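You operate a simulated robot arm through the tools that you are given. There is no shell and no other tool.

Carry out the task below with a simulated robot arm. There is one attempt and no reset: what you move stays moved.

JOB
Seal the bag in the sliding cup, then switch the sealer off.
Fine: seconds as the chart says; cup back at LOAD; WARM may stay lit.

The check looks at the end state, three seconds after you hand in, the way a careful person would. Anything else that was tipped, shoved, dropped, spilled or broken makes it a failure. Lids that push on must go on centred and level and be pressed home; caps that screw on are set level and turned clockwise until they are tight.

ROBOT AND FRAMES
A 7-joint arm with a two-finger parallel gripper, fixed in place. Base frame: the origin is at the foot of the arm, x ahead of it, y to its left, z up. Units: mm, degrees, N and s.
With the tool pointing down near the work surface it reaches from about 100 to 660 mm from the base axis. Its first joint turns from -66.0 to 66.0 degrees. Payload 1.57 kg.
The tool frame sits at the grasp point between the pads (the TCP): z along the fingers, y along the line on which they close. The tips reach 30 mm beyond it. Largest opening 80 mm; finger width 17, thickness 12; the body of the gripper, 40 by 82 mm, starts 80 mm behind the TCP.
Orientation is told as [roll, pitch, yaw] about the base's x, y, z axes, in that order, counted from this pose: with the fingers straight down and closing along the base's y, the tool's x points along the base's -x, its y along +y and its z along -z.

CONTROLS
- The arm moves only by the tool send_rows. Its argument "steps" is a list of rows, each a list of 7 numbers: the shift along the tool's x, y, z in mm, then the turn, a rotation vector about the tool's x, y, z in degrees, then the finger opening in mm, from 0 to 80. In form: [[x, y, z, ax, ay, az, claw], ...]. A call has 1 to 20 rows; each row shifts and turns the commanded pose from where the row before left it, along the tool's axes as they then stand. Each row takes 0.2 s and may step no farther than 50 mm and 8.6 degrees from the row before; otherwise, or with a gripper value out of range, the whole call is refused. Where a pose cannot be reached the arm comes as near as it can. A force on the tool above 90 N (or 10 N above the force at the start of the call, whichever is more), or a blocked arm, ends the call early, and 0.2 s more pass. Each finger travels about 72 mm/s and halts on what it meets, pressing with about 25 N; the grip force reading is that of the motor and also rises with nothing between the fingers. The clock runs only during rows and for 0.2 s after the last one: add rows that do not move to give the fingers time. The reply holds the time, the measured pose of the TCP, the force on the tool along the base axes, the opening and the grip force, in the units named above and with some noise, with the torque about the TCP (base axes, N m) and any sound that the robot's microphone picked up.
- Cameras (640 x 400 px; columns grow to the right, rows downward): "scene" is fixed at [17.7, 434, 1389.6]; the picture's right is [-0.96, -0.27, 0.00], its down [-0.23, 0.82, -0.52] and it looks along [0.14, -0.50, -0.85] (base axes); focal length 214 px, centre (320, 200). "wrist" rides on the gripper at [72, -7, -122] in the tool frame; the picture's right is [0.09, 1.00, 0.00], its down [-0.84, 0.08, -0.54] and it looks along [-0.54, 0.05, 0.84] (tool axes); focal length 238 px, centre (320, 200). There is no depth. A picture from a camera that has moved, and an enlarged one, comes with that camera's place and axes in the base frame and with its lens.
- capture(camera): a new picture of that camera. It takes no simulated time.
- inspect(camera, box): a new picture of the part [left, top, right, bottom] of that camera's present view, enlarged. It takes no simulated time.
- finish_job(): hands the job in; it is judged then, once.

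Places have to be worked out from the pictures, the camera data and where the tool is seen. Open the gripper and draw the arm clear of the work before you hand the job in, unless the task says otherwise.

The tools are called by a JSON object that holds its "op" and its "data". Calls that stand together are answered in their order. send_rows: Moves the arm, as the interface text tells. Its arguments: {"type":"object","properties":{"steps":{"type":"array","items":{"type":"array","items":{"type":"number"}}}},"required":["steps"]} The other tools are called the same way: capture (camera) takes a picture; inspect (camera, box) takes an enlarged picture of a part of a camera's view; finish_job () hands the job in.

At the start:

```text
t: 0.0
position: [313.3, -42.4, 1290.5]
ee_rot: [0.0, 0.0, -0.1]
wrist_force: [-1.0, 0.3, -0.3]
ft_torque: [-0.01, -0.02, -0.02]
finger_gap: 80.0
gripper_force: 0.1
```

scene: 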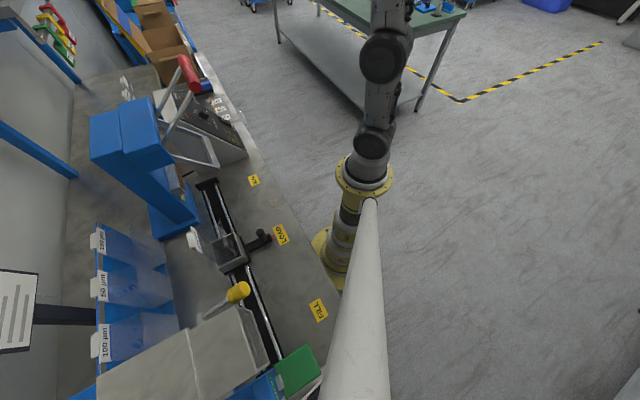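
wrist: 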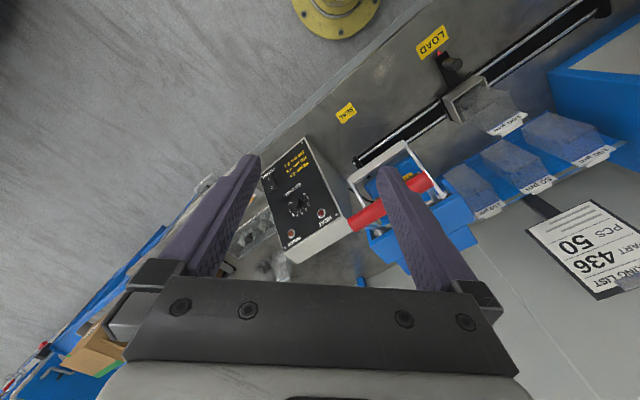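

I start by looking closely at the scene from both cameras to identify the sealer, chart, cup and switches.

{"op": "inspect", "data": {"camera": "scene", "box": [80, 50, 280, 175]}}

{"op": "inspect", "data": {"camera": "scene", "box": [160, 170, 340, 282]}}

{"op": "inspect", "data": {"camera": "scene", "box": [0, 220, 340, 400]}}

{"op": "inspect", "data": {"camera": "wrist", "box": [240, 120, 440, 245]}}

{"op": "inspect", "data": {"camera": "wrist", "box": [400, 0, 640, 150]}}

{"op": "inspect", "data": {"camera": "wrist", "box": [440, 150, 640, 300]}}

```text
3.20 times, centred on (180, 112) of scene
camera zoom: at [17.7, 434.0, 1389.6], right [-0.96, -0.27, 0.0], down [-0.23, 0.82, -0.52], along [0.14, -0.5, -0.85], focal length 686 px, centre (768, 480)
```

zoom: 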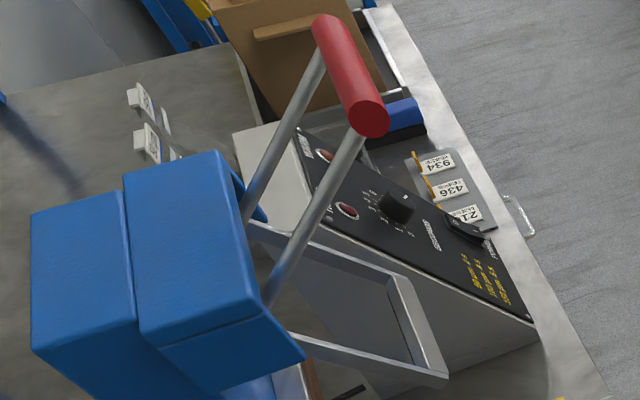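

```text
3.56 times, centred on (250, 226) of scene
camera zoom: at [17.7, 434.0, 1389.6], right [-0.96, -0.27, 0.0], down [-0.23, 0.82, -0.52], along [0.14, -0.5, -0.85], focal length 763 px, centre (569, 108)
```

zoom: 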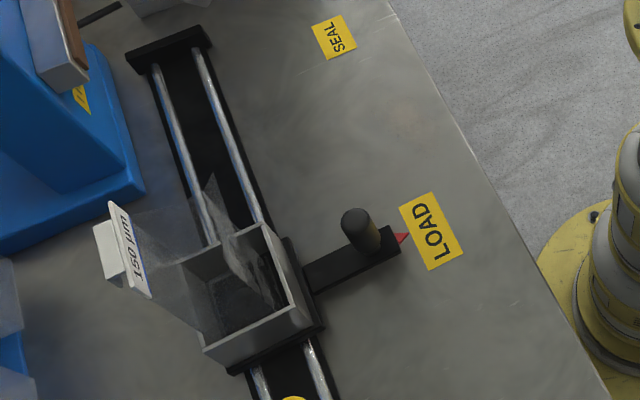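

```text
1.88 times, centred on (170, 310) of scene
camera zoom: at [17.7, 434.0, 1389.6], right [-0.96, -0.27, 0.0], down [-0.23, 0.82, -0.52], along [0.14, -0.5, -0.85], focal length 404 px, centre (602, -7)
```

zoom: 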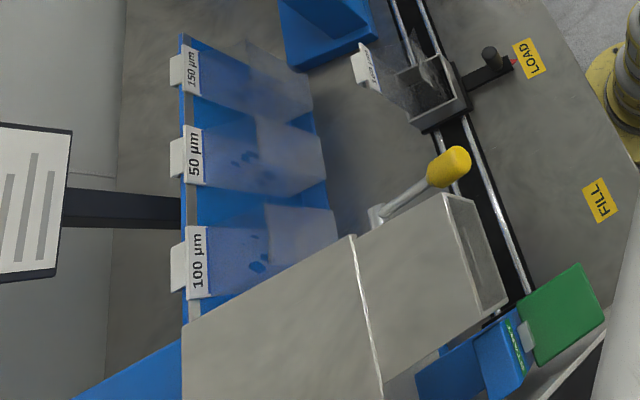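

```text
3.20 times, centred on (340, 182) of wrist
camera zoom: at [241.6, -49.5, 1413.3], right [-0.09, 1.0, 0.0], down [0.84, 0.08, 0.54], along [0.54, 0.05, -0.84], focal length 763 px, centre (256, 256)
```

zoom: 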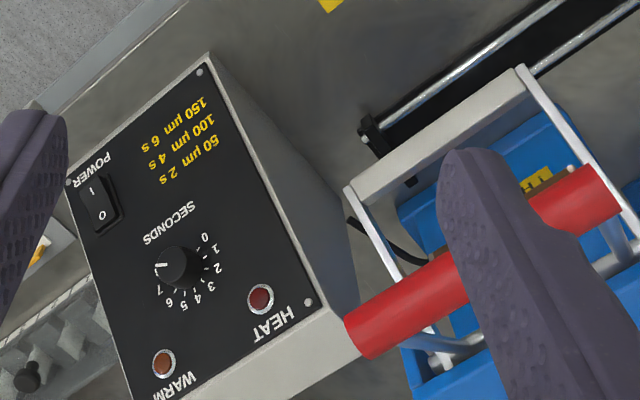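

```text
2.67 times, centred on (520, 75) of wrist
camera zoom: at [241.6, -49.5, 1413.3], right [-0.09, 1.0, 0.0], down [0.84, 0.08, 0.54], along [0.54, 0.05, -0.84], focal length 636 px, centre (-213, 533)
```

zoom: 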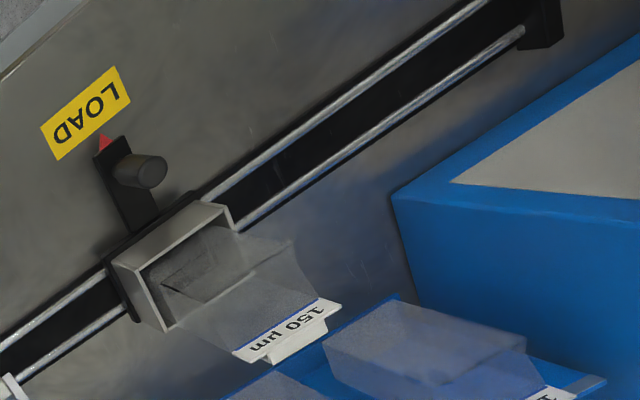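

```text
2.67 times, centred on (540, 225) of wrist
camera zoom: at [241.6, -49.5, 1413.3], right [-0.09, 1.0, 0.0], down [0.84, 0.08, 0.54], along [0.54, 0.05, -0.84], focal length 636 px, centre (-267, 133)
```

zoom: 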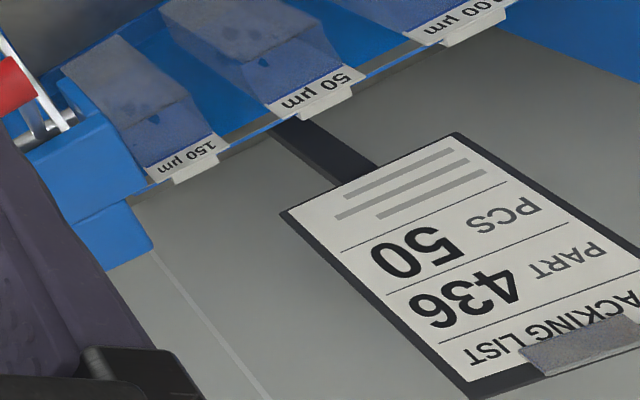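

Triangulating: bench top z≈743, LOAD label ≈(210,215), SEAL label ≈(387,38), red handle ≈(409,62,1145). The cup bag is 150 µm, whose chart entry reads 6 s. I move the wrist camera sideways for a better look at the panel and press.

{"op": "send_rows", "data": {"steps": [[0, -50, 0, 0, 0, 0, 80], [0, -50, 0, 0, 0, 0, 80], [0, -50, 0, 0, 0, 0, 80], [0, 0, 40, 0, 0, 0, 80], [0, 0, 40, 0, 0, 0, 80]]}}

{"op": "capture", "data": {"camera": "wrist"}}

{"op": "capture", "data": {"camera": "scene"}}

```text
t: 1.2
position: [313.8, -193.7, 1213.0]
ee_rot: [0.0, -0.1, 0.0]
wrist_force: [-0.2, 0.8, 0.6]
ft_torque: [0.01, -0.01, -0.05]
finger_gap: 79.8
gripper_force: 0.1
```

```text
taken
camera wrist: at [240.4, -201.1, 1336.2], right [-0.09, 1.0, 0.0], down [0.84, 0.08, 0.54], along [0.54, 0.05, -0.84], focal length 238 px, centre (320, 200)
```

wrist: 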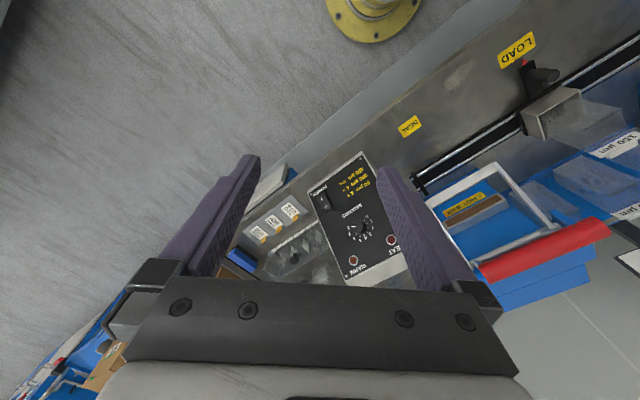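

```text
taken
```

scene: 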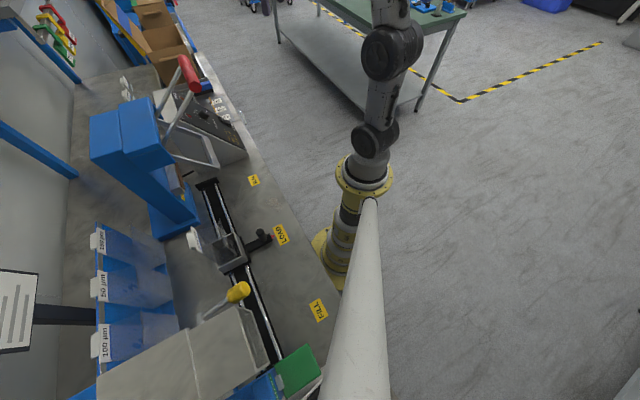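

The panel is visible between the fingers now. I zoom on it and on the press.

{"op": "inspect", "data": {"camera": "wrist", "box": [300, 150, 420, 280]}}

{"op": "inspect", "data": {"camera": "wrist", "box": [400, 60, 640, 320]}}

{"op": "inspect", "data": {"camera": "wrist", "box": [220, 150, 340, 280]}}

```text
3.08 times, centred on (360, 215) of wrist
camera zoom: at [240.4, -201.1, 1336.2], right [-0.09, 1.0, 0.0], down [0.84, 0.08, 0.54], along [0.54, 0.05, -0.84], focal length 733 px, centre (197, 154)
```

zoom: 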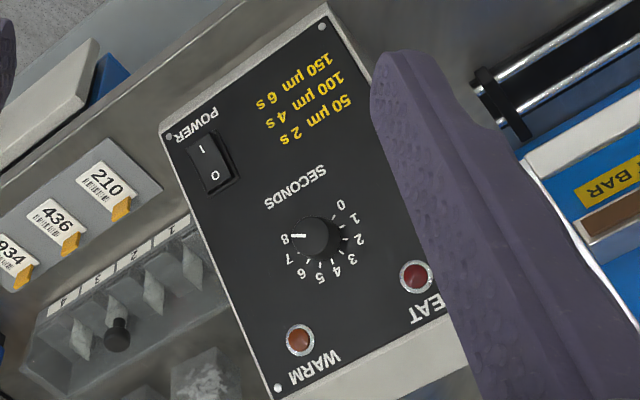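

```text
1.54 times, centred on (520, 190) of wrist
camera zoom: at [240.4, -201.1, 1336.2], right [-0.09, 1.0, 0.0], down [0.84, 0.08, 0.54], along [0.54, 0.05, -0.84], focal length 367 px, centre (12, 215)
```

zoom: 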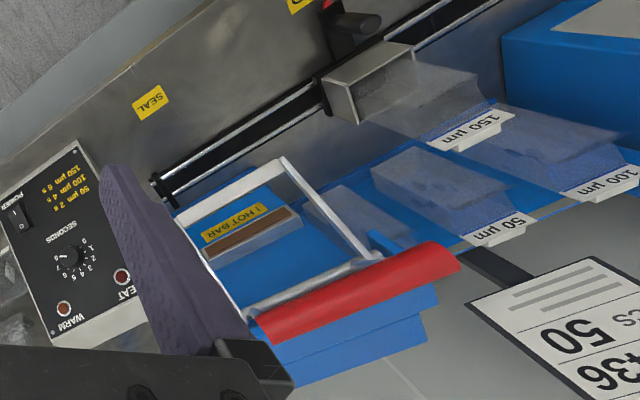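

```text
3.08 times, centred on (280, 215) of wrist
camera zoom: at [240.4, -201.1, 1336.2], right [-0.09, 1.0, 0.0], down [0.84, 0.08, 0.54], along [0.54, 0.05, -0.84], focal length 733 px, centre (443, 154)
```

zoom: 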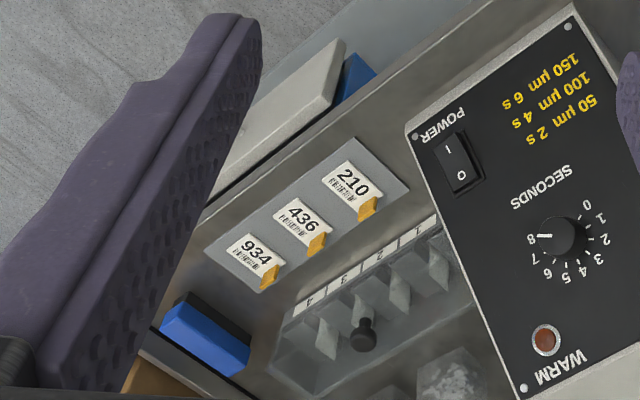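

The dial points to 8 (needs 6), both lamps look dark; the panel slopes toward the robot, with the dial ≈(582,-79,907) and the switch ≈(583,-159,815). I move closer for a second view of panel and press.

{"op": "send_rows", "data": {"steps": [[-40, 0, 20, 0, 0, 0, 80], [-40, 0, 20, 0, 0, 0, 80], [-40, 0, 20, 0, 0, 0, 80], [0, 0, 0, 0, 0, 0, 80]]}}

{"op": "capture", "data": {"camera": "wrist"}}

{"op": "inspect", "data": {"camera": "wrist", "box": [240, 120, 400, 260]}}

{"op": "inspect", "data": {"camera": "wrist", "box": [400, 60, 640, 220]}}

```text
t: 2.2
position: [436.9, -193.9, 1150.6]
ee_rot: [0.0, 0.0, 0.1]
wrist_force: [0.1, 0.2, 0.4]
ft_torque: [0.0, 0.0, 0.03]
finger_gap: 79.9
gripper_force: 0.0
```

```text
taken
camera wrist: at [364.1, -201.6, 1273.8], right [-0.09, 1.0, 0.0], down [0.84, 0.08, 0.54], along [0.54, 0.05, -0.84], focal length 238 px, centre (320, 200)
```

wrist: 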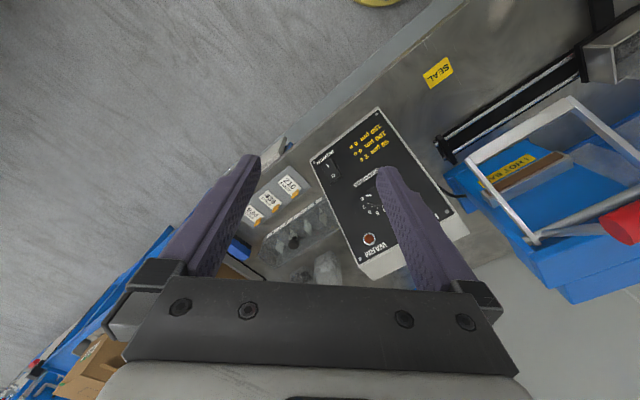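

```text
2.86 times, centred on (320, 190) of wrist
camera zoom: at [364.1, -201.6, 1273.8], right [-0.09, 1.0, 0.0], down [0.84, 0.08, 0.54], along [0.54, 0.05, -0.84], focal length 681 px, centre (320, 229)
```

zoom: 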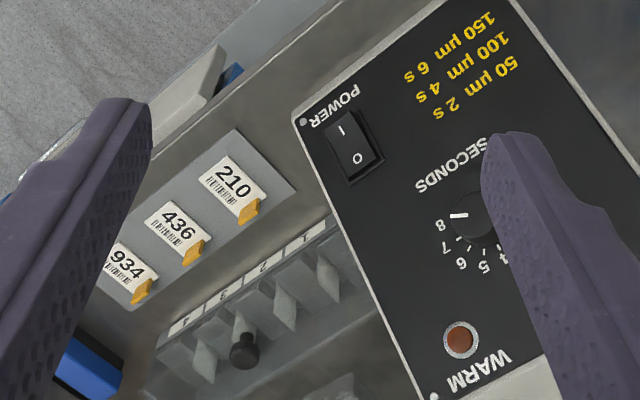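

```text
2.50 times, centred on (520, 140) of wrist
camera zoom: at [364.1, -201.6, 1273.8], right [-0.09, 1.0, 0.0], down [0.84, 0.08, 0.54], along [0.54, 0.05, -0.84], focal length 596 px, centre (-180, 350)
```

zoom: 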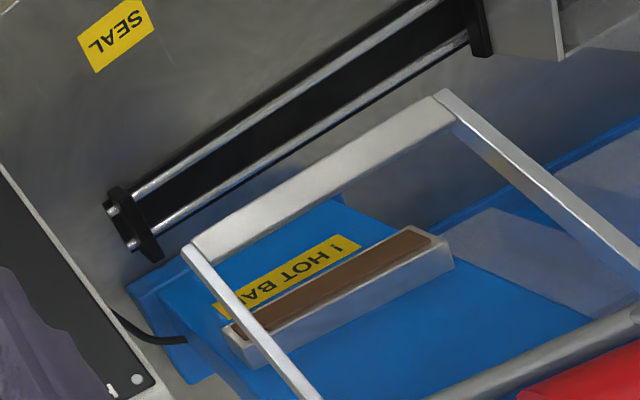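

I turn the tool to face the sloped panel (yaw to the bench's 45° line, then tilt about 55°), to look at it squarely.

{"op": "send_rows", "data": {"steps": [[0, 0, 0, 0, 0, -7.5, 80], [0, 0, 0, 0, 0, -7.5, 80], [0, 0, 0, 0, 0, -7.5, 80], [0, 0, 0, 0, 0, -7.5, 80], [0, 0, 0, 0, 0, -7.5, 80], [0, 0, 0, 0, 0, -7.5, 80], [0, 0, 0, 0, -8, 0, 60], [0, 0, 0, 0, -8, 0, 40], [0, 0, 0, 0, -8, 0, 20], [0, 0, 0, 0, -8, 0, 0], [0, 0, 0, 0, -8, 0, 0], [0, 0, 0, 0, -8, 0, 0], [0, 0, 0, 0, -7, 0, 0], [0, 0, 0, 0, 0, 0, 0]]}}

{"op": "capture", "data": {"camera": "wrist"}}

{"op": "capture", "data": {"camera": "scene"}}

```text
t: 5.2
position: [434.4, -192.4, 1149.6]
ee_rot: [0.0, -55.1, 45.0]
wrist_force: [-0.3, 1.1, -0.2]
ft_torque: [0.0, 0.0, -0.02]
finger_gap: 0.2
gripper_force: 20.8
```

```text
taken
camera wrist: at [338.0, -297.3, 1161.4], right [-0.74, 0.67, -0.08], down [-0.03, 0.08, 1.0], along [0.67, 0.74, -0.04], focal length 238 px, centre (320, 200)
```

wrist: 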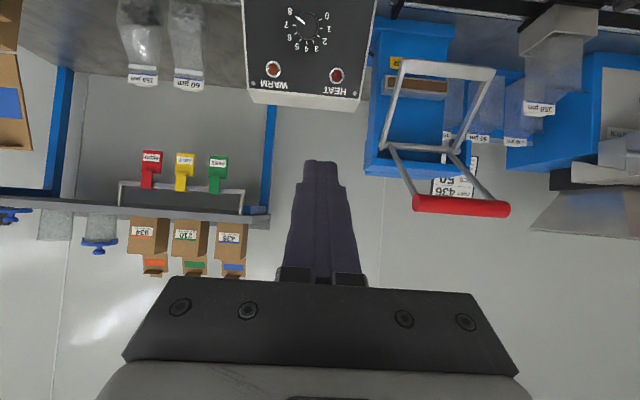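

```text
taken
```

scene: 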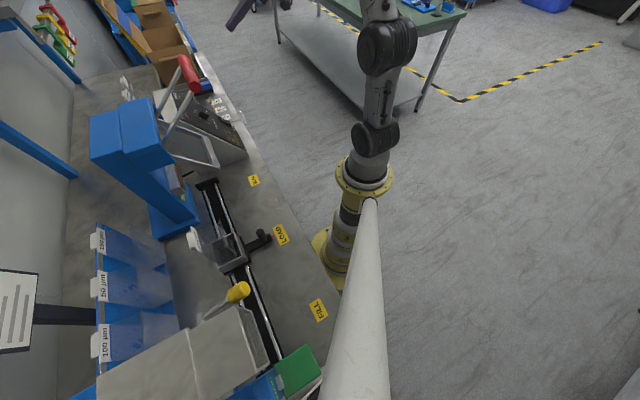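

The arm holds this orientation fine. I lower it to view the panel up close, squarely.

{"op": "send_rows", "data": {"steps": [[37.8, -13.3, 22.7, 0, 0, 0, 0], [37.8, -13.3, 22.7, 0, 0, 0, 0], [37.8, -13.3, 22.7, 0, 0, 0, 0], [37.8, -13.3, 22.7, 0, 0, 0, 0], [37.8, -13.3, 22.7, 0, 0, 0, 0], [0, 0, 0, 0, 0, 0, 0]]}}

{"op": "capture", "data": {"camera": "wrist"}}

{"op": "inspect", "data": {"camera": "wrist", "box": [240, 40, 400, 200]}}

```text
t: 6.6
position: [473.1, -249.9, 929.5]
ee_rot: [-0.2, -55.1, 45.1]
wrist_force: [0.0, -0.5, 0.0]
ft_torque: [0.01, -0.01, 0.0]
finger_gap: 0.2
gripper_force: 20.9
```

```text
taken
camera wrist: at [376.5, -354.9, 941.6], right [-0.74, 0.67, -0.08], down [-0.03, 0.08, 1.0], along [0.67, 0.74, -0.04], focal length 238 px, centre (320, 200)
```

wrist: 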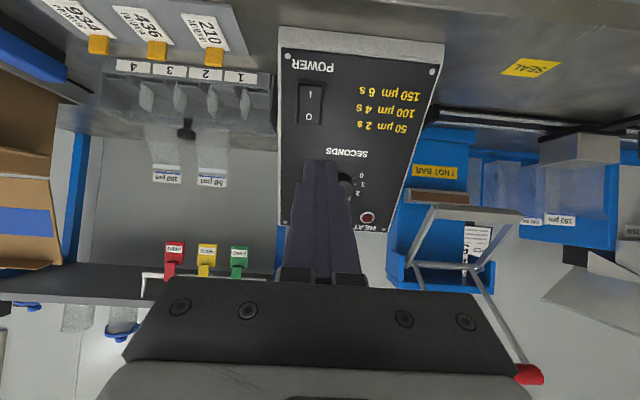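

```text
2.50 times, centred on (320, 120) of wrist
camera zoom: at [376.5, -354.9, 941.6], right [-0.74, 0.67, -0.08], down [-0.03, 0.08, 1.0], along [0.67, 0.74, -0.04], focal length 596 px, centre (320, 400)
```

zoom: 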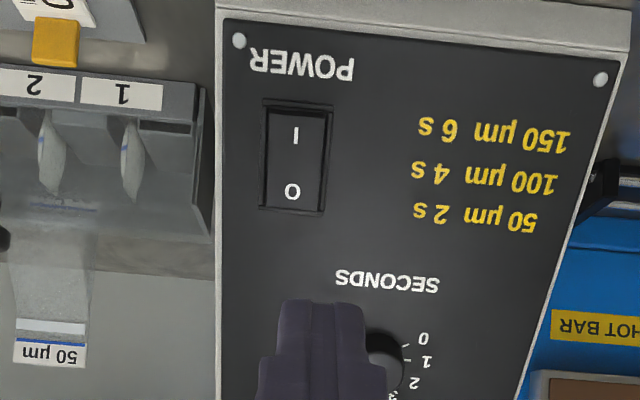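

The chart clearly reads 150 µm → 6 s. I zoom on the rocker to see which side is pressed in.

{"op": "inspect", "data": {"camera": "wrist", "box": [296, 74, 332, 102]}}

{"op": "inspect", "data": {"camera": "wrist", "box": [296, 70, 336, 134]}}

{"op": "inspect", "data": {"camera": "scene", "box": [215, 105, 245, 130]}}

```text
14.29 times, centred on (314, 88) of wrist
camera zoom: at [376.5, -354.9, 941.6], right [-0.74, 0.67, -0.08], down [-0.03, 0.08, 1.0], along [0.67, 0.74, -0.04], focal length 3405 px, centre (406, 1800)
```

zoom: 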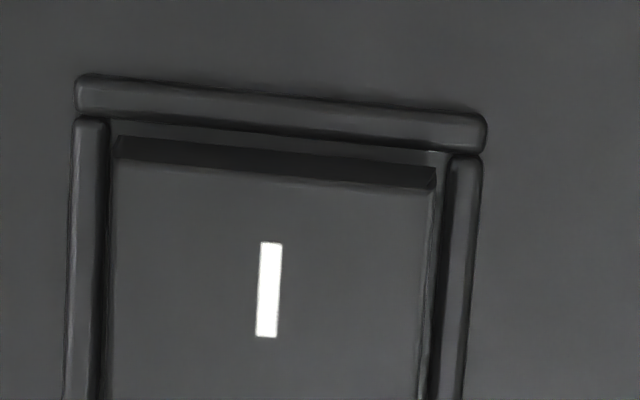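

```text
6.25 times, centred on (316, 102) of wrist
camera zoom: at [376.5, -354.9, 941.6], right [-0.74, 0.67, -0.08], down [-0.03, 0.08, 1.0], along [0.67, 0.74, -0.04], focal length 1490 px, centre (345, 812)
```

zoom: 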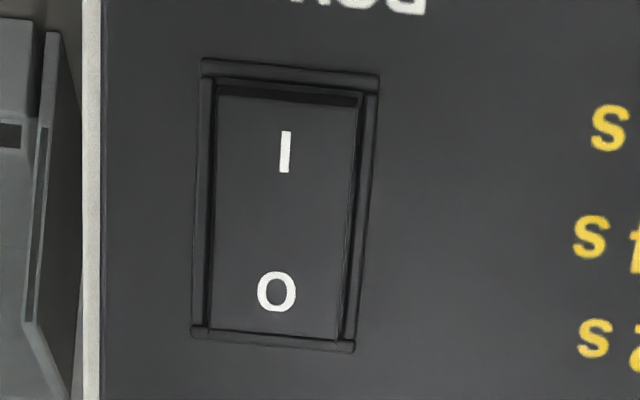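

```text
16.00 times, centred on (230, 118) of scene
camera zoom: at [17.7, 434.0, 1389.6], right [-0.96, -0.27, 0.0], down [-0.23, 0.82, -0.52], along [0.14, -0.5, -0.85], focal length 3432 px, centre (1760, 1520)
```

zoom: 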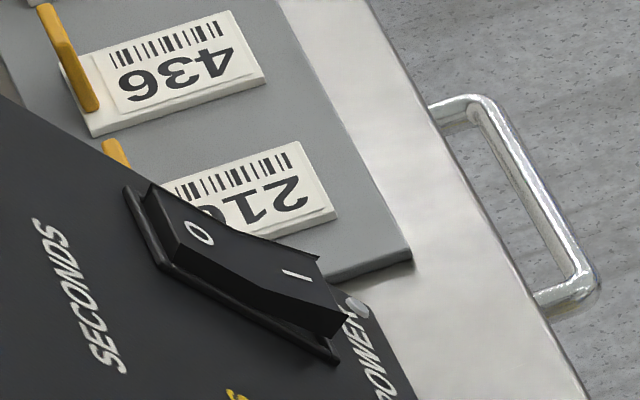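

The scene view shows the I end of the rocker raised: the sealer is off. I triangulate the I mark at ≈(574,-166,808) and the panel slope ≈55°, and move the closed fingertips to 25 mm in front of it.

{"op": "send_rows", "data": {"steps": [[6.85, -3.1, 30.4, 0, 0, 0, 0], [6.85, -3.1, 30.4, 0, 0, 0, 0], [6.85, -3.1, 30.4, 0, 0, 0, 0], [6.85, -3.1, 30.4, 0, 0, 0, 0], [0, 0, 0, 0, 0, 0, 0]]}}

{"op": "capture", "data": {"camera": "wrist"}}

{"op": "inspect", "data": {"camera": "scene", "box": [170, 70, 270, 145]}}

```text
t: 7.8
position: [537.9, -199.7, 840.3]
ee_rot: [0.0, -55.0, 44.9]
wrist_force: [-0.2, -0.6, -0.6]
ft_torque: [0.03, -0.03, 0.03]
finger_gap: 0.0
gripper_force: 21.5
```

```text
taken
camera wrist: at [442.2, -304.5, 852.5], right [-0.74, 0.67, -0.08], down [-0.03, 0.08, 1.0], along [0.67, 0.74, -0.04], focal length 238 px, centre (320, 200)
```

wrist: 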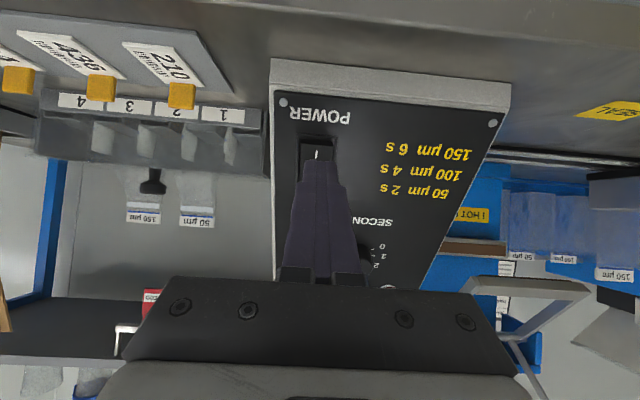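

```text
5.33 times, centred on (220, 108) of scene
camera zoom: at [17.7, 434.0, 1389.6], right [-0.96, -0.27, 0.0], down [-0.23, 0.82, -0.52], along [0.14, -0.5, -0.85], focal length 1144 px, centre (853, 693)
```

zoom: 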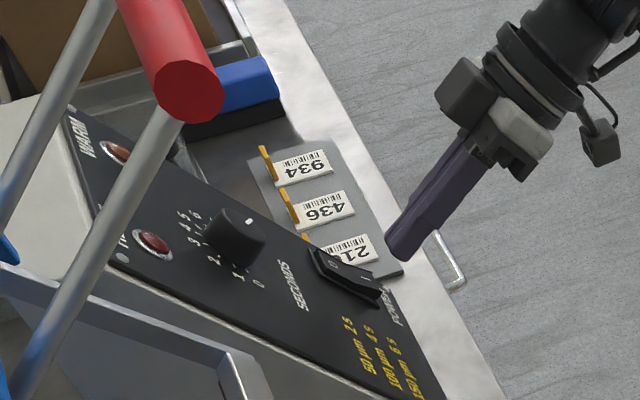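

Fingers line up with the raised I end; the tip is about 27 mm away along the tool axis. I advance most of that, then press in small steps.

{"op": "send_rows", "data": {"steps": [[0.5, -1.5, 10, 0, 0, 0, 0], [0, 0, 10, 0, 0, 0, 0], [0, 0, 3, 0, 0, 0, 0], [0, 0, 2, 0, 0, 0, 0], [0, 0, 2, 0, 0, 0, 0]]}}

{"op": "inspect", "data": {"camera": "scene", "box": [200, 95, 260, 140]}}

{"op": "inspect", "data": {"camera": "wrist", "box": [260, 80, 400, 180]}}

```text
t: 9.0
position: [556.6, -186.1, 821.5]
ee_rot: [0.0, -55.0, 45.0]
wrist_force: [-0.3, -0.1, -0.3]
ft_torque: [0.0, -0.02, -0.02]
finger_gap: 0.0
gripper_force: 21.5
```

```text
8.89 times, centred on (230, 118) of scene
camera zoom: at [17.7, 434.0, 1389.6], right [-0.96, -0.27, 0.0], down [-0.23, 0.82, -0.52], along [0.14, -0.5, -0.85], focal length 1906 px, centre (1120, 933)
```

zoom: 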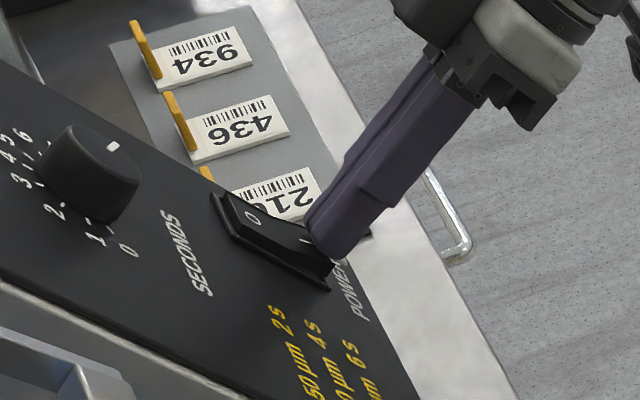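

```text
4.00 times, centred on (330, 130) of wrist
camera zoom: at [459.3, -290.9, 833.9], right [-0.74, 0.67, -0.08], down [-0.03, 0.08, 1.0], along [0.67, 0.74, -0.04], focal length 953 px, centre (280, 480)
```

zoom: 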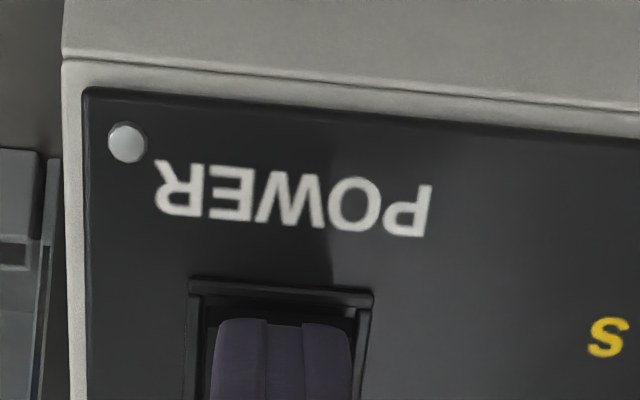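

The tip is nearly touching and lies inside the bezel. I press on in 1.5–2 mm steps.

{"op": "send_rows", "data": {"steps": [[0, 0, 2, 0, 0, 0, 0], [0, 0, 2, 0, 0, 0, 0], [0, 0, 1.5, 0, 0, 0, 0], [0, 0, 1.5, 0, 0, 0, 0]]}}

{"op": "inspect", "data": {"camera": "scene", "box": [200, 95, 260, 140]}}

```text
t: 10.0
position: [559.1, -183.8, 819.2]
ee_rot: [-0.1, -55.0, 45.0]
wrist_force: [-27.2, -12.6, 16.1]
ft_torque: [0.34, 0.07, 0.27]
finger_gap: 0.0
gripper_force: 21.3
```

```text
8.89 times, centred on (230, 118) of scene
camera zoom: at [16.8, 433.8, 1389.7], right [-0.96, -0.27, 0.0], down [-0.23, 0.82, -0.52], along [0.14, -0.5, -0.85], focal length 1906 px, centre (1120, 933)
```

zoom: 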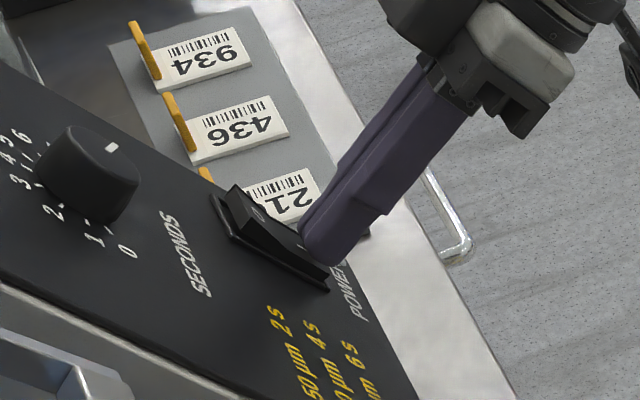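

The O end has risen and 34 N was felt: the rocker flipped to I. I back off and check the panel.

{"op": "send_rows", "data": {"steps": [[0, 0, -20, 0, 0, 0, 0], [0, 0, -30, 0, 0, 0, 0], [0, 0, -40, 0, 0, 0, 0], [0, 0, 0, 0, 0, 0, 0]]}}

{"op": "inspect", "data": {"camera": "scene", "box": [160, 75, 260, 145]}}

{"op": "capture", "data": {"camera": "wrist"}}

```text
t: 11.0
position: [509.1, -233.9, 872.1]
ee_rot: [0.1, -55.0, 44.9]
wrist_force: [1.0, -0.8, 0.3]
ft_torque: [0.04, -0.01, 0.02]
finger_gap: 0.0
gripper_force: 20.9
```

```text
5.71 times, centred on (210, 110) of scene
camera zoom: at [17.7, 434.0, 1389.6], right [-0.96, -0.27, 0.0], down [-0.23, 0.82, -0.52], along [0.14, -0.5, -0.85], focal length 1226 px, centre (949, 714)
```

zoom: 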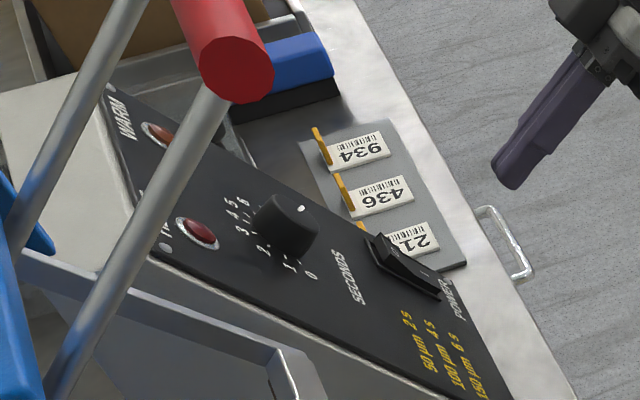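

```text
taken
camera wrist: at [413.0, -338.4, 884.2], right [-0.74, 0.67, -0.07], down [-0.03, 0.08, 1.0], along [0.67, 0.74, -0.04], focal length 238 px, centre (320, 200)
```

wrist: 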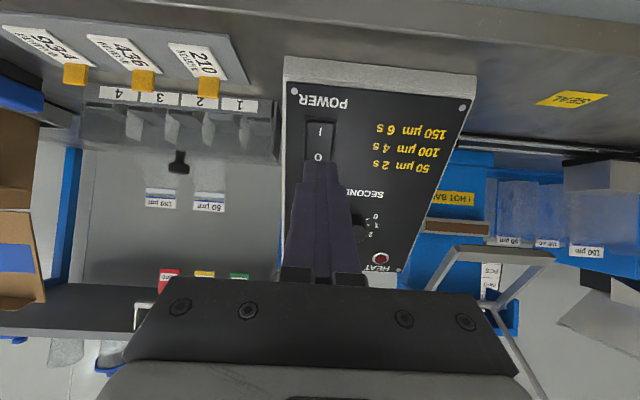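

Power is on (I pressed, O raised); WARM not lit yet. Now I open the fingers and move to face the dial from about 70 mm.

{"op": "send_rows", "data": {"steps": [[-30, 14.5, 0, 0, 0, 0, 20], [-30, 14.5, 0, 0, 0, 0, 40], [-30, 14.5, 6, 0, 0, 0, 60], [-30, 14.5, 6, 0, 0, 0, 60], [0, 0, 0, 0, 0, 0, 60]]}}

{"op": "capture", "data": {"camera": "wrist"}}

{"op": "inspect", "data": {"camera": "wrist", "box": [270, 90, 370, 190]}}

{"op": "inspect", "data": {"camera": "scene", "box": [170, 70, 270, 145]}}

```text
t: 12.2
position: [520.8, -138.6, 962.7]
ee_rot: [0.2, -55.0, 44.8]
wrist_force: [0.5, 0.6, 0.3]
ft_torque: [0.01, -0.03, 0.0]
finger_gap: 60.2
gripper_force: 0.0
```

```text
taken
camera wrist: at [423.8, -242.5, 974.6], right [-0.74, 0.67, -0.07], down [-0.03, 0.08, 1.0], along [0.67, 0.74, -0.04], focal length 238 px, centre (320, 200)
```

wrist: 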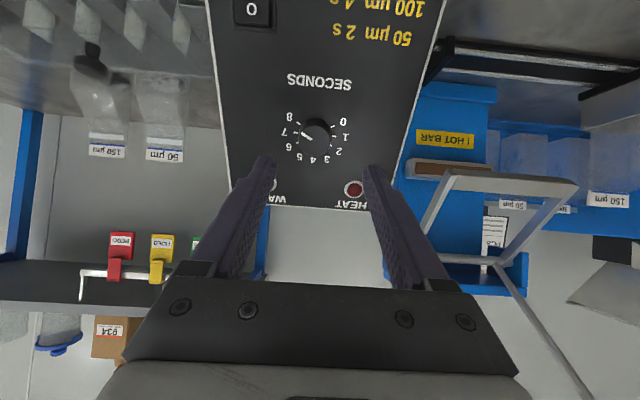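

```text
4.00 times, centred on (320, 140) of wrist
camera zoom: at [423.8, -242.5, 974.6], right [-0.74, 0.67, -0.07], down [-0.03, 0.08, 1.0], along [0.67, 0.74, -0.04], focal length 953 px, centre (320, 440)
```

zoom: 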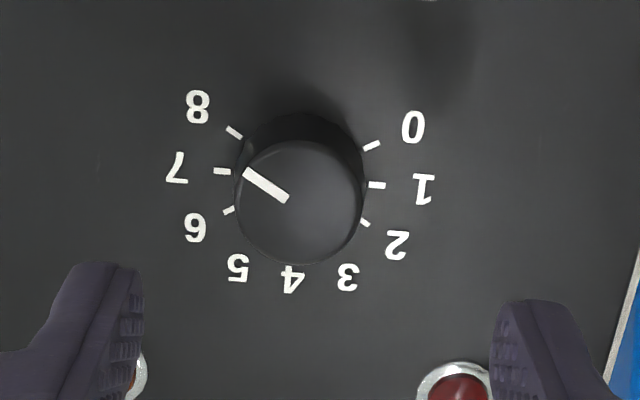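

```text
5.33 times, centred on (220, 108) of scene
camera zoom: at [17.7, 434.1, 1389.6], right [-0.96, -0.27, 0.0], down [-0.23, 0.82, -0.52], along [0.14, -0.5, -0.85], focal length 1144 px, centre (853, 693)
```

zoom: 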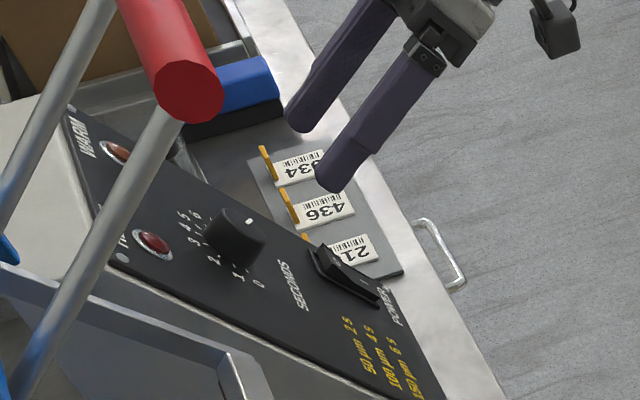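

The dial ticks are 30° apart, the pointer is at 8, so it needs a 60° counter-clockwise turn to 6. Knob axis meets the panel at ≈(590.5,-74.6,900), knob ≈30 mm wide, 20 mm high. I align above it and pre-rotate by +30°.

{"op": "send_rows", "data": {"steps": [[-2.4, -3.9, 10, 0, 0, 0, 60], [0, 0, 10, 0, 0, 0, 60], [0, 0, 0, 0, 0, 7.5, 60], [0, 0, 0, 0, 0, 7.5, 60], [0, 0, 0, 0, 0, 7.5, 60], [0, 0, 0, 0, 0, 7.5, 60], [0, 0, 0, 0, 0, 0, 60]]}}

{"op": "capture", "data": {"camera": "wrist"}}

{"op": "inspect", "data": {"camera": "scene", "box": [170, 70, 270, 145]}}

```text
t: 13.8
position: [536.9, -127.2, 952.4]
ee_rot: [35.6, -45.1, -0.3]
wrist_force: [0.0, -0.2, -0.6]
ft_torque: [-0.03, -0.02, -0.02]
finger_gap: 60.1
gripper_force: 0.0
```

```text
taken
camera wrist: at [416.7, -203.3, 968.9], right [-0.47, 0.81, 0.34], down [0.24, -0.25, 0.94], along [0.85, 0.53, -0.08], focal length 238 px, centre (320, 200)
```

wrist: 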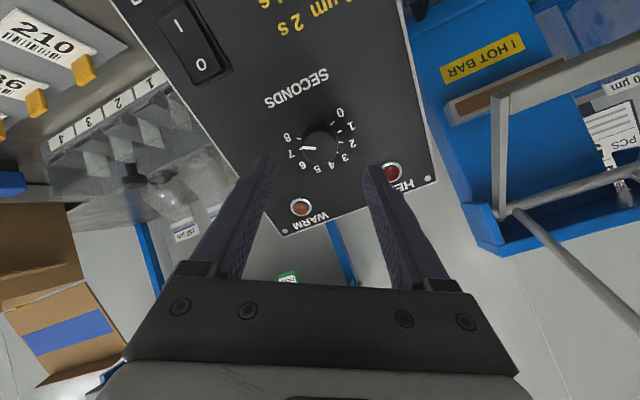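

```text
5.33 times, centred on (220, 108) of scene
camera zoom: at [17.7, 434.0, 1389.6], right [-0.96, -0.27, 0.0], down [-0.23, 0.82, -0.52], along [0.14, -0.5, -0.85], focal length 1144 px, centre (853, 693)
```

zoom: 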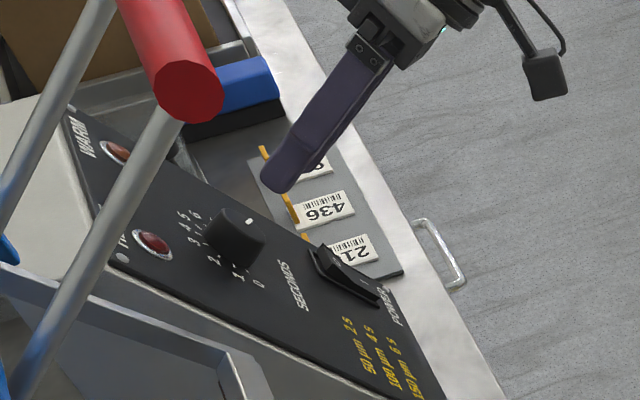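

The tool axis passes through the knob axis within half a millimetre. I advance 56 mm (tips ≈6 mm off the panel) and close on the knob.

{"op": "send_rows", "data": {"steps": [[0, 0, 15, 0, 0, 0, 60], [0, 0, 15, 0, 0, 0, 60], [0, 0, 14, 0, 0, 0, 60], [0, 0, 12, 0, 0, 0, 60], [0, 0, 0, 0, 0, 0, 60]]}}

{"op": "inspect", "data": {"camera": "wrist", "box": [220, 60, 420, 220]}}

{"op": "inspect", "data": {"camera": "scene", "box": [170, 70, 270, 145]}}

```text
t: 15.0
position: [567.7, -94.1, 919.2]
ee_rot: [35.5, -45.1, -0.2]
wrist_force: [-0.2, 0.3, 0.2]
ft_torque: [-0.04, 0.01, 0.01]
finger_gap: 59.7
gripper_force: 0.0
```

```text
2.50 times, centred on (320, 140) of wrist
camera zoom: at [448.6, -169.8, 936.3], right [-0.47, 0.81, 0.34], down [0.24, -0.25, 0.94], along [0.85, 0.53, -0.08], focal length 596 px, centre (320, 350)
```

zoom: 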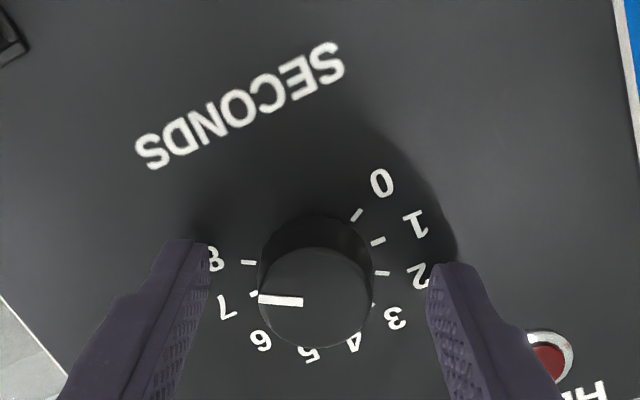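

```text
5.33 times, centred on (220, 108) of scene
camera zoom: at [17.7, 434.0, 1389.6], right [-0.96, -0.27, 0.0], down [-0.23, 0.82, -0.52], along [0.14, -0.5, -0.85], focal length 1144 px, centre (853, 693)
```

zoom: 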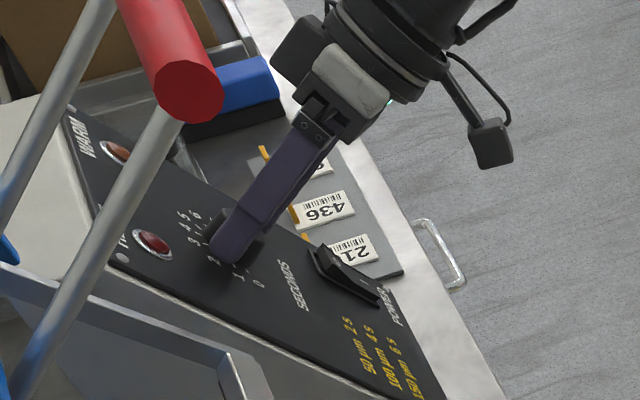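

Knob sits centred between the fingers. I close on it.

{"op": "send_rows", "data": {"steps": [[0, 0, 0, 0, 0, 0, 45], [0, 0, 0, 0, 0, 0, 32], [0, 0, 0, 0, 0, 0, 24], [0, 0, 0, 0, 0, 0, 24]]}}

{"op": "inspect", "data": {"camera": "wrist", "box": [220, 60, 420, 220]}}

```text
t: 16.0
position: [568.1, -95.0, 918.7]
ee_rot: [35.3, -45.1, -0.3]
wrist_force: [7.2, -5.8, -5.4]
ft_torque: [-0.18, -0.12, -0.31]
finger_gap: 30.8
gripper_force: 39.9
```

```text
2.50 times, centred on (320, 140) of wrist
camera zoom: at [448.6, -170.5, 936.0], right [-0.47, 0.81, 0.34], down [0.24, -0.25, 0.94], along [0.85, 0.52, -0.08], focal length 596 px, centre (320, 350)
```

zoom: 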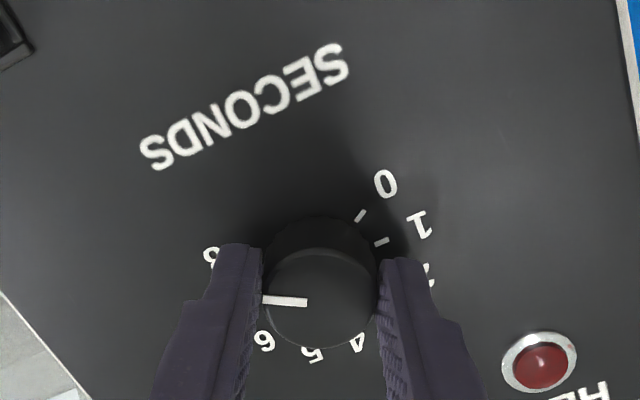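

Gripped at 30.8 mm. I turn the knob 60° counter-clockwise (negative about tool z).

{"op": "send_rows", "data": {"steps": [[0, 0, 0, 0, 0, -7.5, 24], [0, 0, 0, 0, 0, -7.5, 24], [0, 0, 0, 0, 0, -7.5, 24], [0, 0, 0, 0, 0, -7.5, 24], [0, 0, 0, 0, 0, -7.5, 24], [0, 0, 0, 0, 0, -7.5, 24], [0, 0, 0, 0, 0, -7.5, 24], [0, 0, 0, 0, 0, -7.5, 24], [0, 0, 0, 0, 0, 0, 24], [0, 0, 0, 0, 0, 0, 24]]}}

{"op": "inspect", "data": {"camera": "wrist", "box": [220, 60, 420, 220]}}

{"op": "inspect", "data": {"camera": "scene", "box": [170, 70, 270, 145]}}

```text
t: 18.2
position: [569.5, -94.6, 918.7]
ee_rot: [-35.4, -45.1, 90.0]
wrist_force: [9.7, -9.6, -15.3]
ft_torque: [-0.5, 0.15, -0.3]
finger_gap: 30.9
gripper_force: 39.8
```

```text
2.50 times, centred on (320, 140) of wrist
camera zoom: at [503.3, -220.1, 942.0], right [-0.81, 0.34, -0.47], down [-0.38, 0.31, 0.87], along [0.45, 0.89, -0.12], focal length 596 px, centre (320, 350)
```

zoom: 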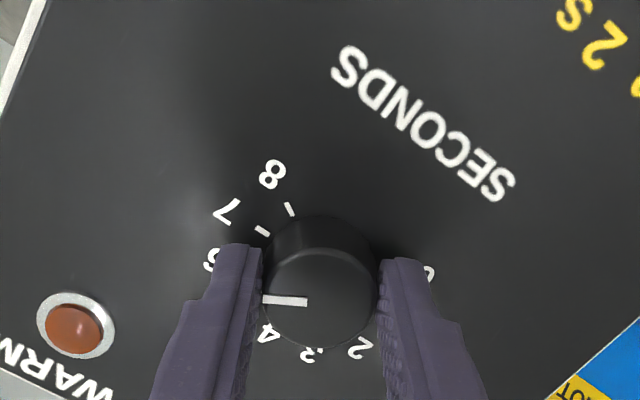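

```text
5.33 times, centred on (220, 108) of scene
camera zoom: at [18.2, 433.8, 1389.7], right [-0.96, -0.27, 0.0], down [-0.23, 0.82, -0.52], along [0.14, -0.5, -0.85], focal length 1144 px, centre (853, 693)
```

zoom: 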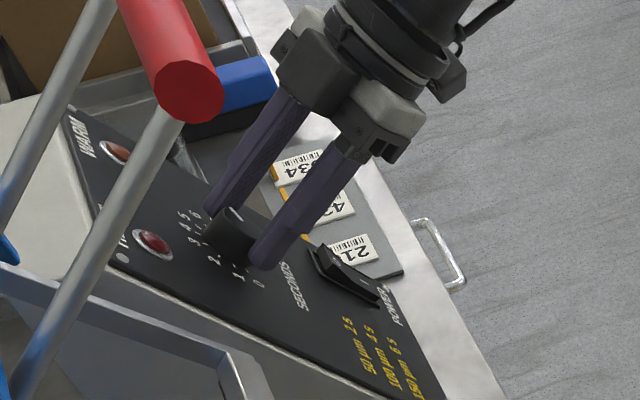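

The knob followed the gripper. I release, back off and rotate back to a square view to check the pointer.

{"op": "send_rows", "data": {"steps": [[0, 0, 0, 0, 0, 0, 45], [0, 0, 0, 0, 0, 0, 60], [0, 0, -15, 0, 0, 0, 60], [0, 0, -20, 0, 0, 0, 60], [0, 0, -30, 0, 0, 7.5, 60], [0, 0, 0, 0, 0, 7.5, 60], [0, 0, 0, 0, 0, 7.5, 60], [0, 0, 0, 0, 0, 7.5, 60], [0, 0, 0, 0, 0, 0, 60]]}}

{"op": "inspect", "data": {"camera": "wrist", "box": [270, 90, 370, 190]}}

{"op": "capture", "data": {"camera": "wrist"}}

```text
t: 20.2
position: [532.5, -131.3, 956.9]
ee_rot: [0.2, -54.9, 44.7]
wrist_force: [0.2, 0.2, -0.4]
ft_torque: [0.02, 0.05, 0.02]
finger_gap: 60.0
gripper_force: 0.1
```

```text
4.00 times, centred on (320, 140) of wrist
camera zoom: at [435.8, -236.6, 969.4], right [-0.74, 0.67, -0.07], down [-0.03, 0.08, 1.0], along [0.67, 0.74, -0.04], focal length 953 px, centre (320, 440)
```

zoom: 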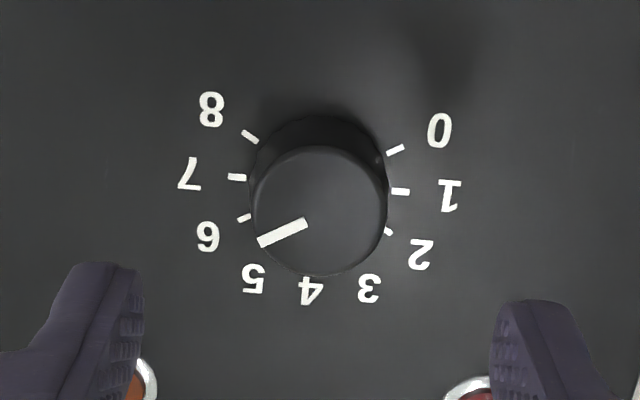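

```text
taken
camera wrist: at [435.8, -236.6, 969.4], right [-0.74, 0.67, -0.07], down [-0.03, 0.08, 1.0], along [0.67, 0.74, -0.04], focal length 238 px, centre (320, 200)
```

wrist: 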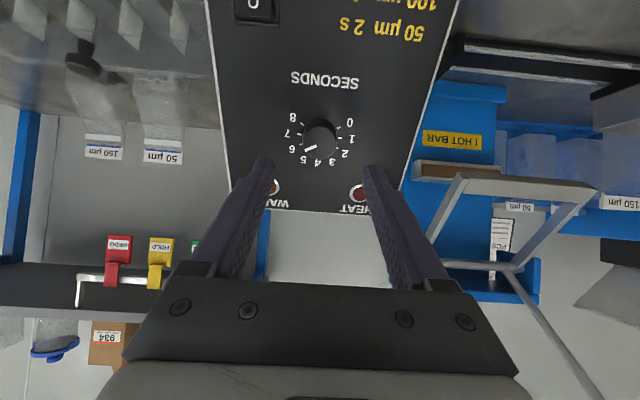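

Pointer now sits on 6. I back away and untilt the tool to vertical, checking the WARM lamp as I go.

{"op": "send_rows", "data": {"steps": [[0, 0, -40, 0, 0, 0, 60], [0, 0, -40, 0, 0, 0, 60], [0, 0, -30, 0, 0, 0, 60], [0, 0, 0, 0, 7.9, 0, 60], [0, 0, 0, 0, 7.9, 0, 60], [0, 0, 0, 0, 7.9, 0, 60], [0, 0, 0, 0, 7.9, 0, 60], [0, 0, 0, 0, 7.9, 0, 60], [0, 0, 0, 0, 7.9, 0, 60], [0, 0, 0, 0, 7.6, 0, 60], [0, 0, 0, 0, 0, 0, 60]]}}

{"op": "capture", "data": {"camera": "wrist"}}

{"op": "inspect", "data": {"camera": "scene", "box": [160, 70, 260, 145]}}

```text
t: 22.6
position: [467.8, -196.1, 1021.3]
ee_rot: [0.0, 0.0, 45.0]
wrist_force: [0.0, 0.3, -0.9]
ft_torque: [0.01, -0.02, 0.0]
finger_gap: 60.0
gripper_force: 0.0
```

```text
taken
camera wrist: at [421.4, -251.7, 1143.7], right [-0.77, 0.64, 0.0], down [0.54, 0.65, 0.54], along [0.35, 0.42, -0.84], focal length 238 px, centre (320, 200)
```

wrist: 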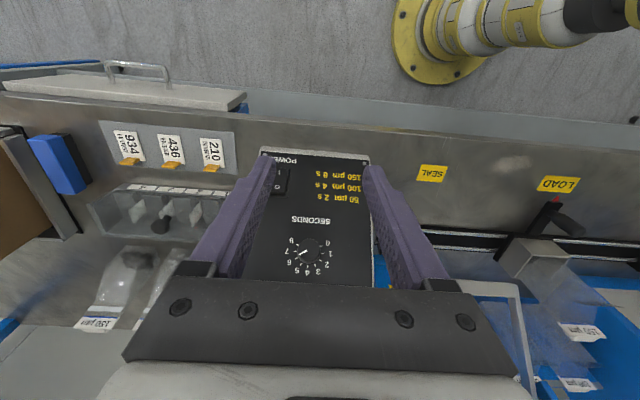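

```text
5.33 times, centred on (210, 108) of scene
camera zoom: at [17.7, 434.0, 1389.6], right [-0.96, -0.27, 0.0], down [-0.23, 0.82, -0.52], along [0.14, -0.5, -0.85], focal length 1144 px, centre (907, 693)
```

zoom: 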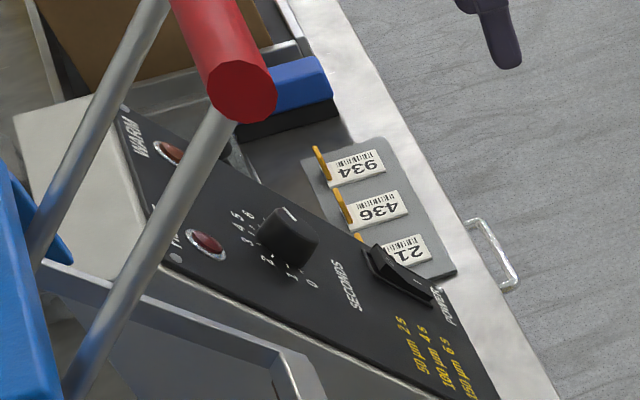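

WARM is still dark; it is heating up. I now travel along the operator side of the bench to the LOAD station, staying clear of the press lever.

{"op": "send_rows", "data": {"steps": [[0, 48, 0, 0, 0, 0, 60], [0, 48, 0, 0, 0, 0, 60], [0, 48, 0, 0, 0, 0, 60], [0, 48, 0, 0, 0, 0, 60], [0, 48, 0, 0, 0, 0, 60], [0, 48, 0, 0, 0, 0, 60], [0, 48, 0, 0, 0, 0, 60], [0, 48, 0, 0, 0, 0, 60], [0, 48, 0, 0, 0, 0, 60], [0, 30, 0, 0, 0, 0, 60], [0, 0, 0, 0, 0, 0, 60]]}}

{"op": "capture", "data": {"camera": "wrist"}}

{"op": "capture", "data": {"camera": "scene"}}

```text
t: 25.0
position: [141.9, 128.1, 1020.9]
ee_rot: [0.0, -0.1, 45.0]
wrist_force: [0.3, 0.0, -0.4]
ft_torque: [-0.03, 0.02, -0.04]
finger_gap: 60.0
gripper_force: 0.1
```

```text
taken
camera wrist: at [95.4, 72.5, 1144.1], right [-0.77, 0.64, 0.0], down [0.54, 0.65, 0.54], along [0.35, 0.42, -0.84], focal length 238 px, centre (320, 200)
```

wrist: 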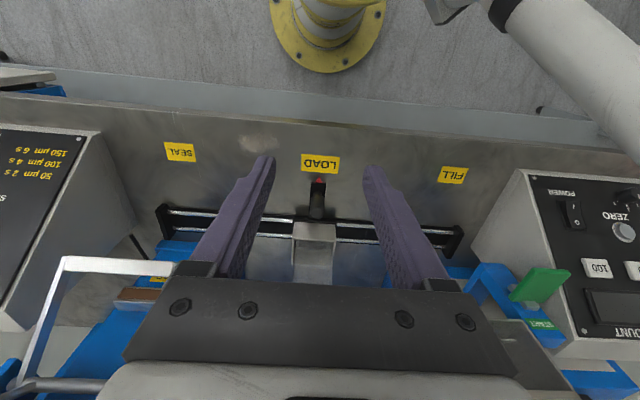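

```text
taken
```

scene: 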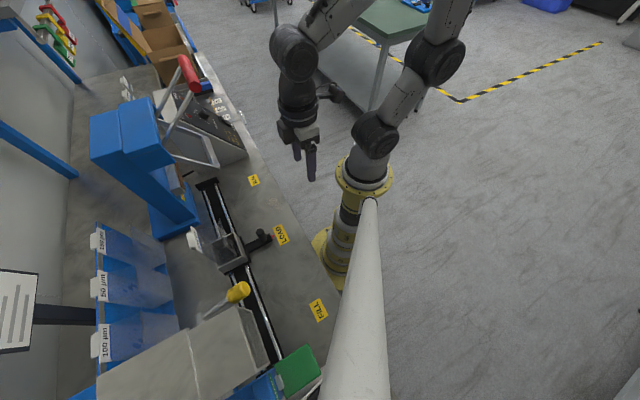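

The cup's knob is in view between the fingers. I zoom in on it.

{"op": "inspect", "data": {"camera": "wrist", "box": [260, 140, 380, 290]}}

{"op": "inspect", "data": {"camera": "scene", "box": [200, 190, 300, 280]}}

```text
2.67 times, centred on (320, 215) of wrist
camera zoom: at [95.4, 72.5, 1144.1], right [-0.77, 0.64, 0.0], down [0.54, 0.65, 0.54], along [0.35, 0.42, -0.84], focal length 636 px, centre (320, 160)
```

zoom: 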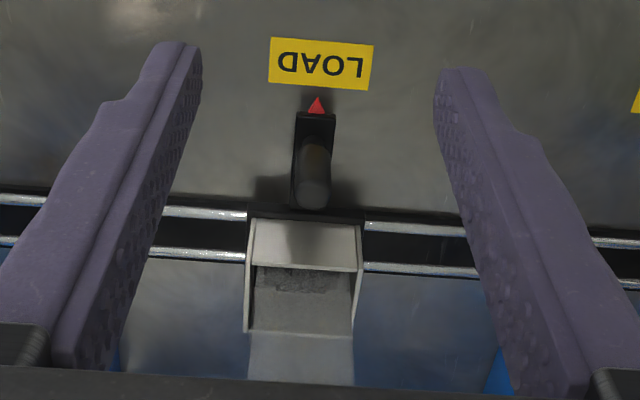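

```text
4.44 times, centred on (250, 235) of scene
camera zoom: at [17.7, 434.0, 1389.6], right [-0.96, -0.27, 0.0], down [-0.23, 0.82, -0.52], along [0.14, -0.5, -0.85], focal length 953 px, centre (631, 44)
```

zoom: 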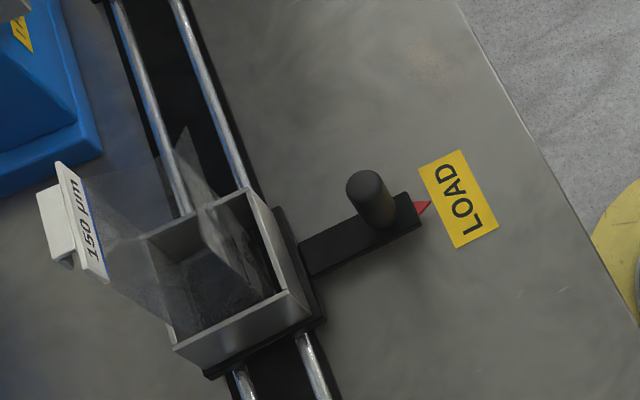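

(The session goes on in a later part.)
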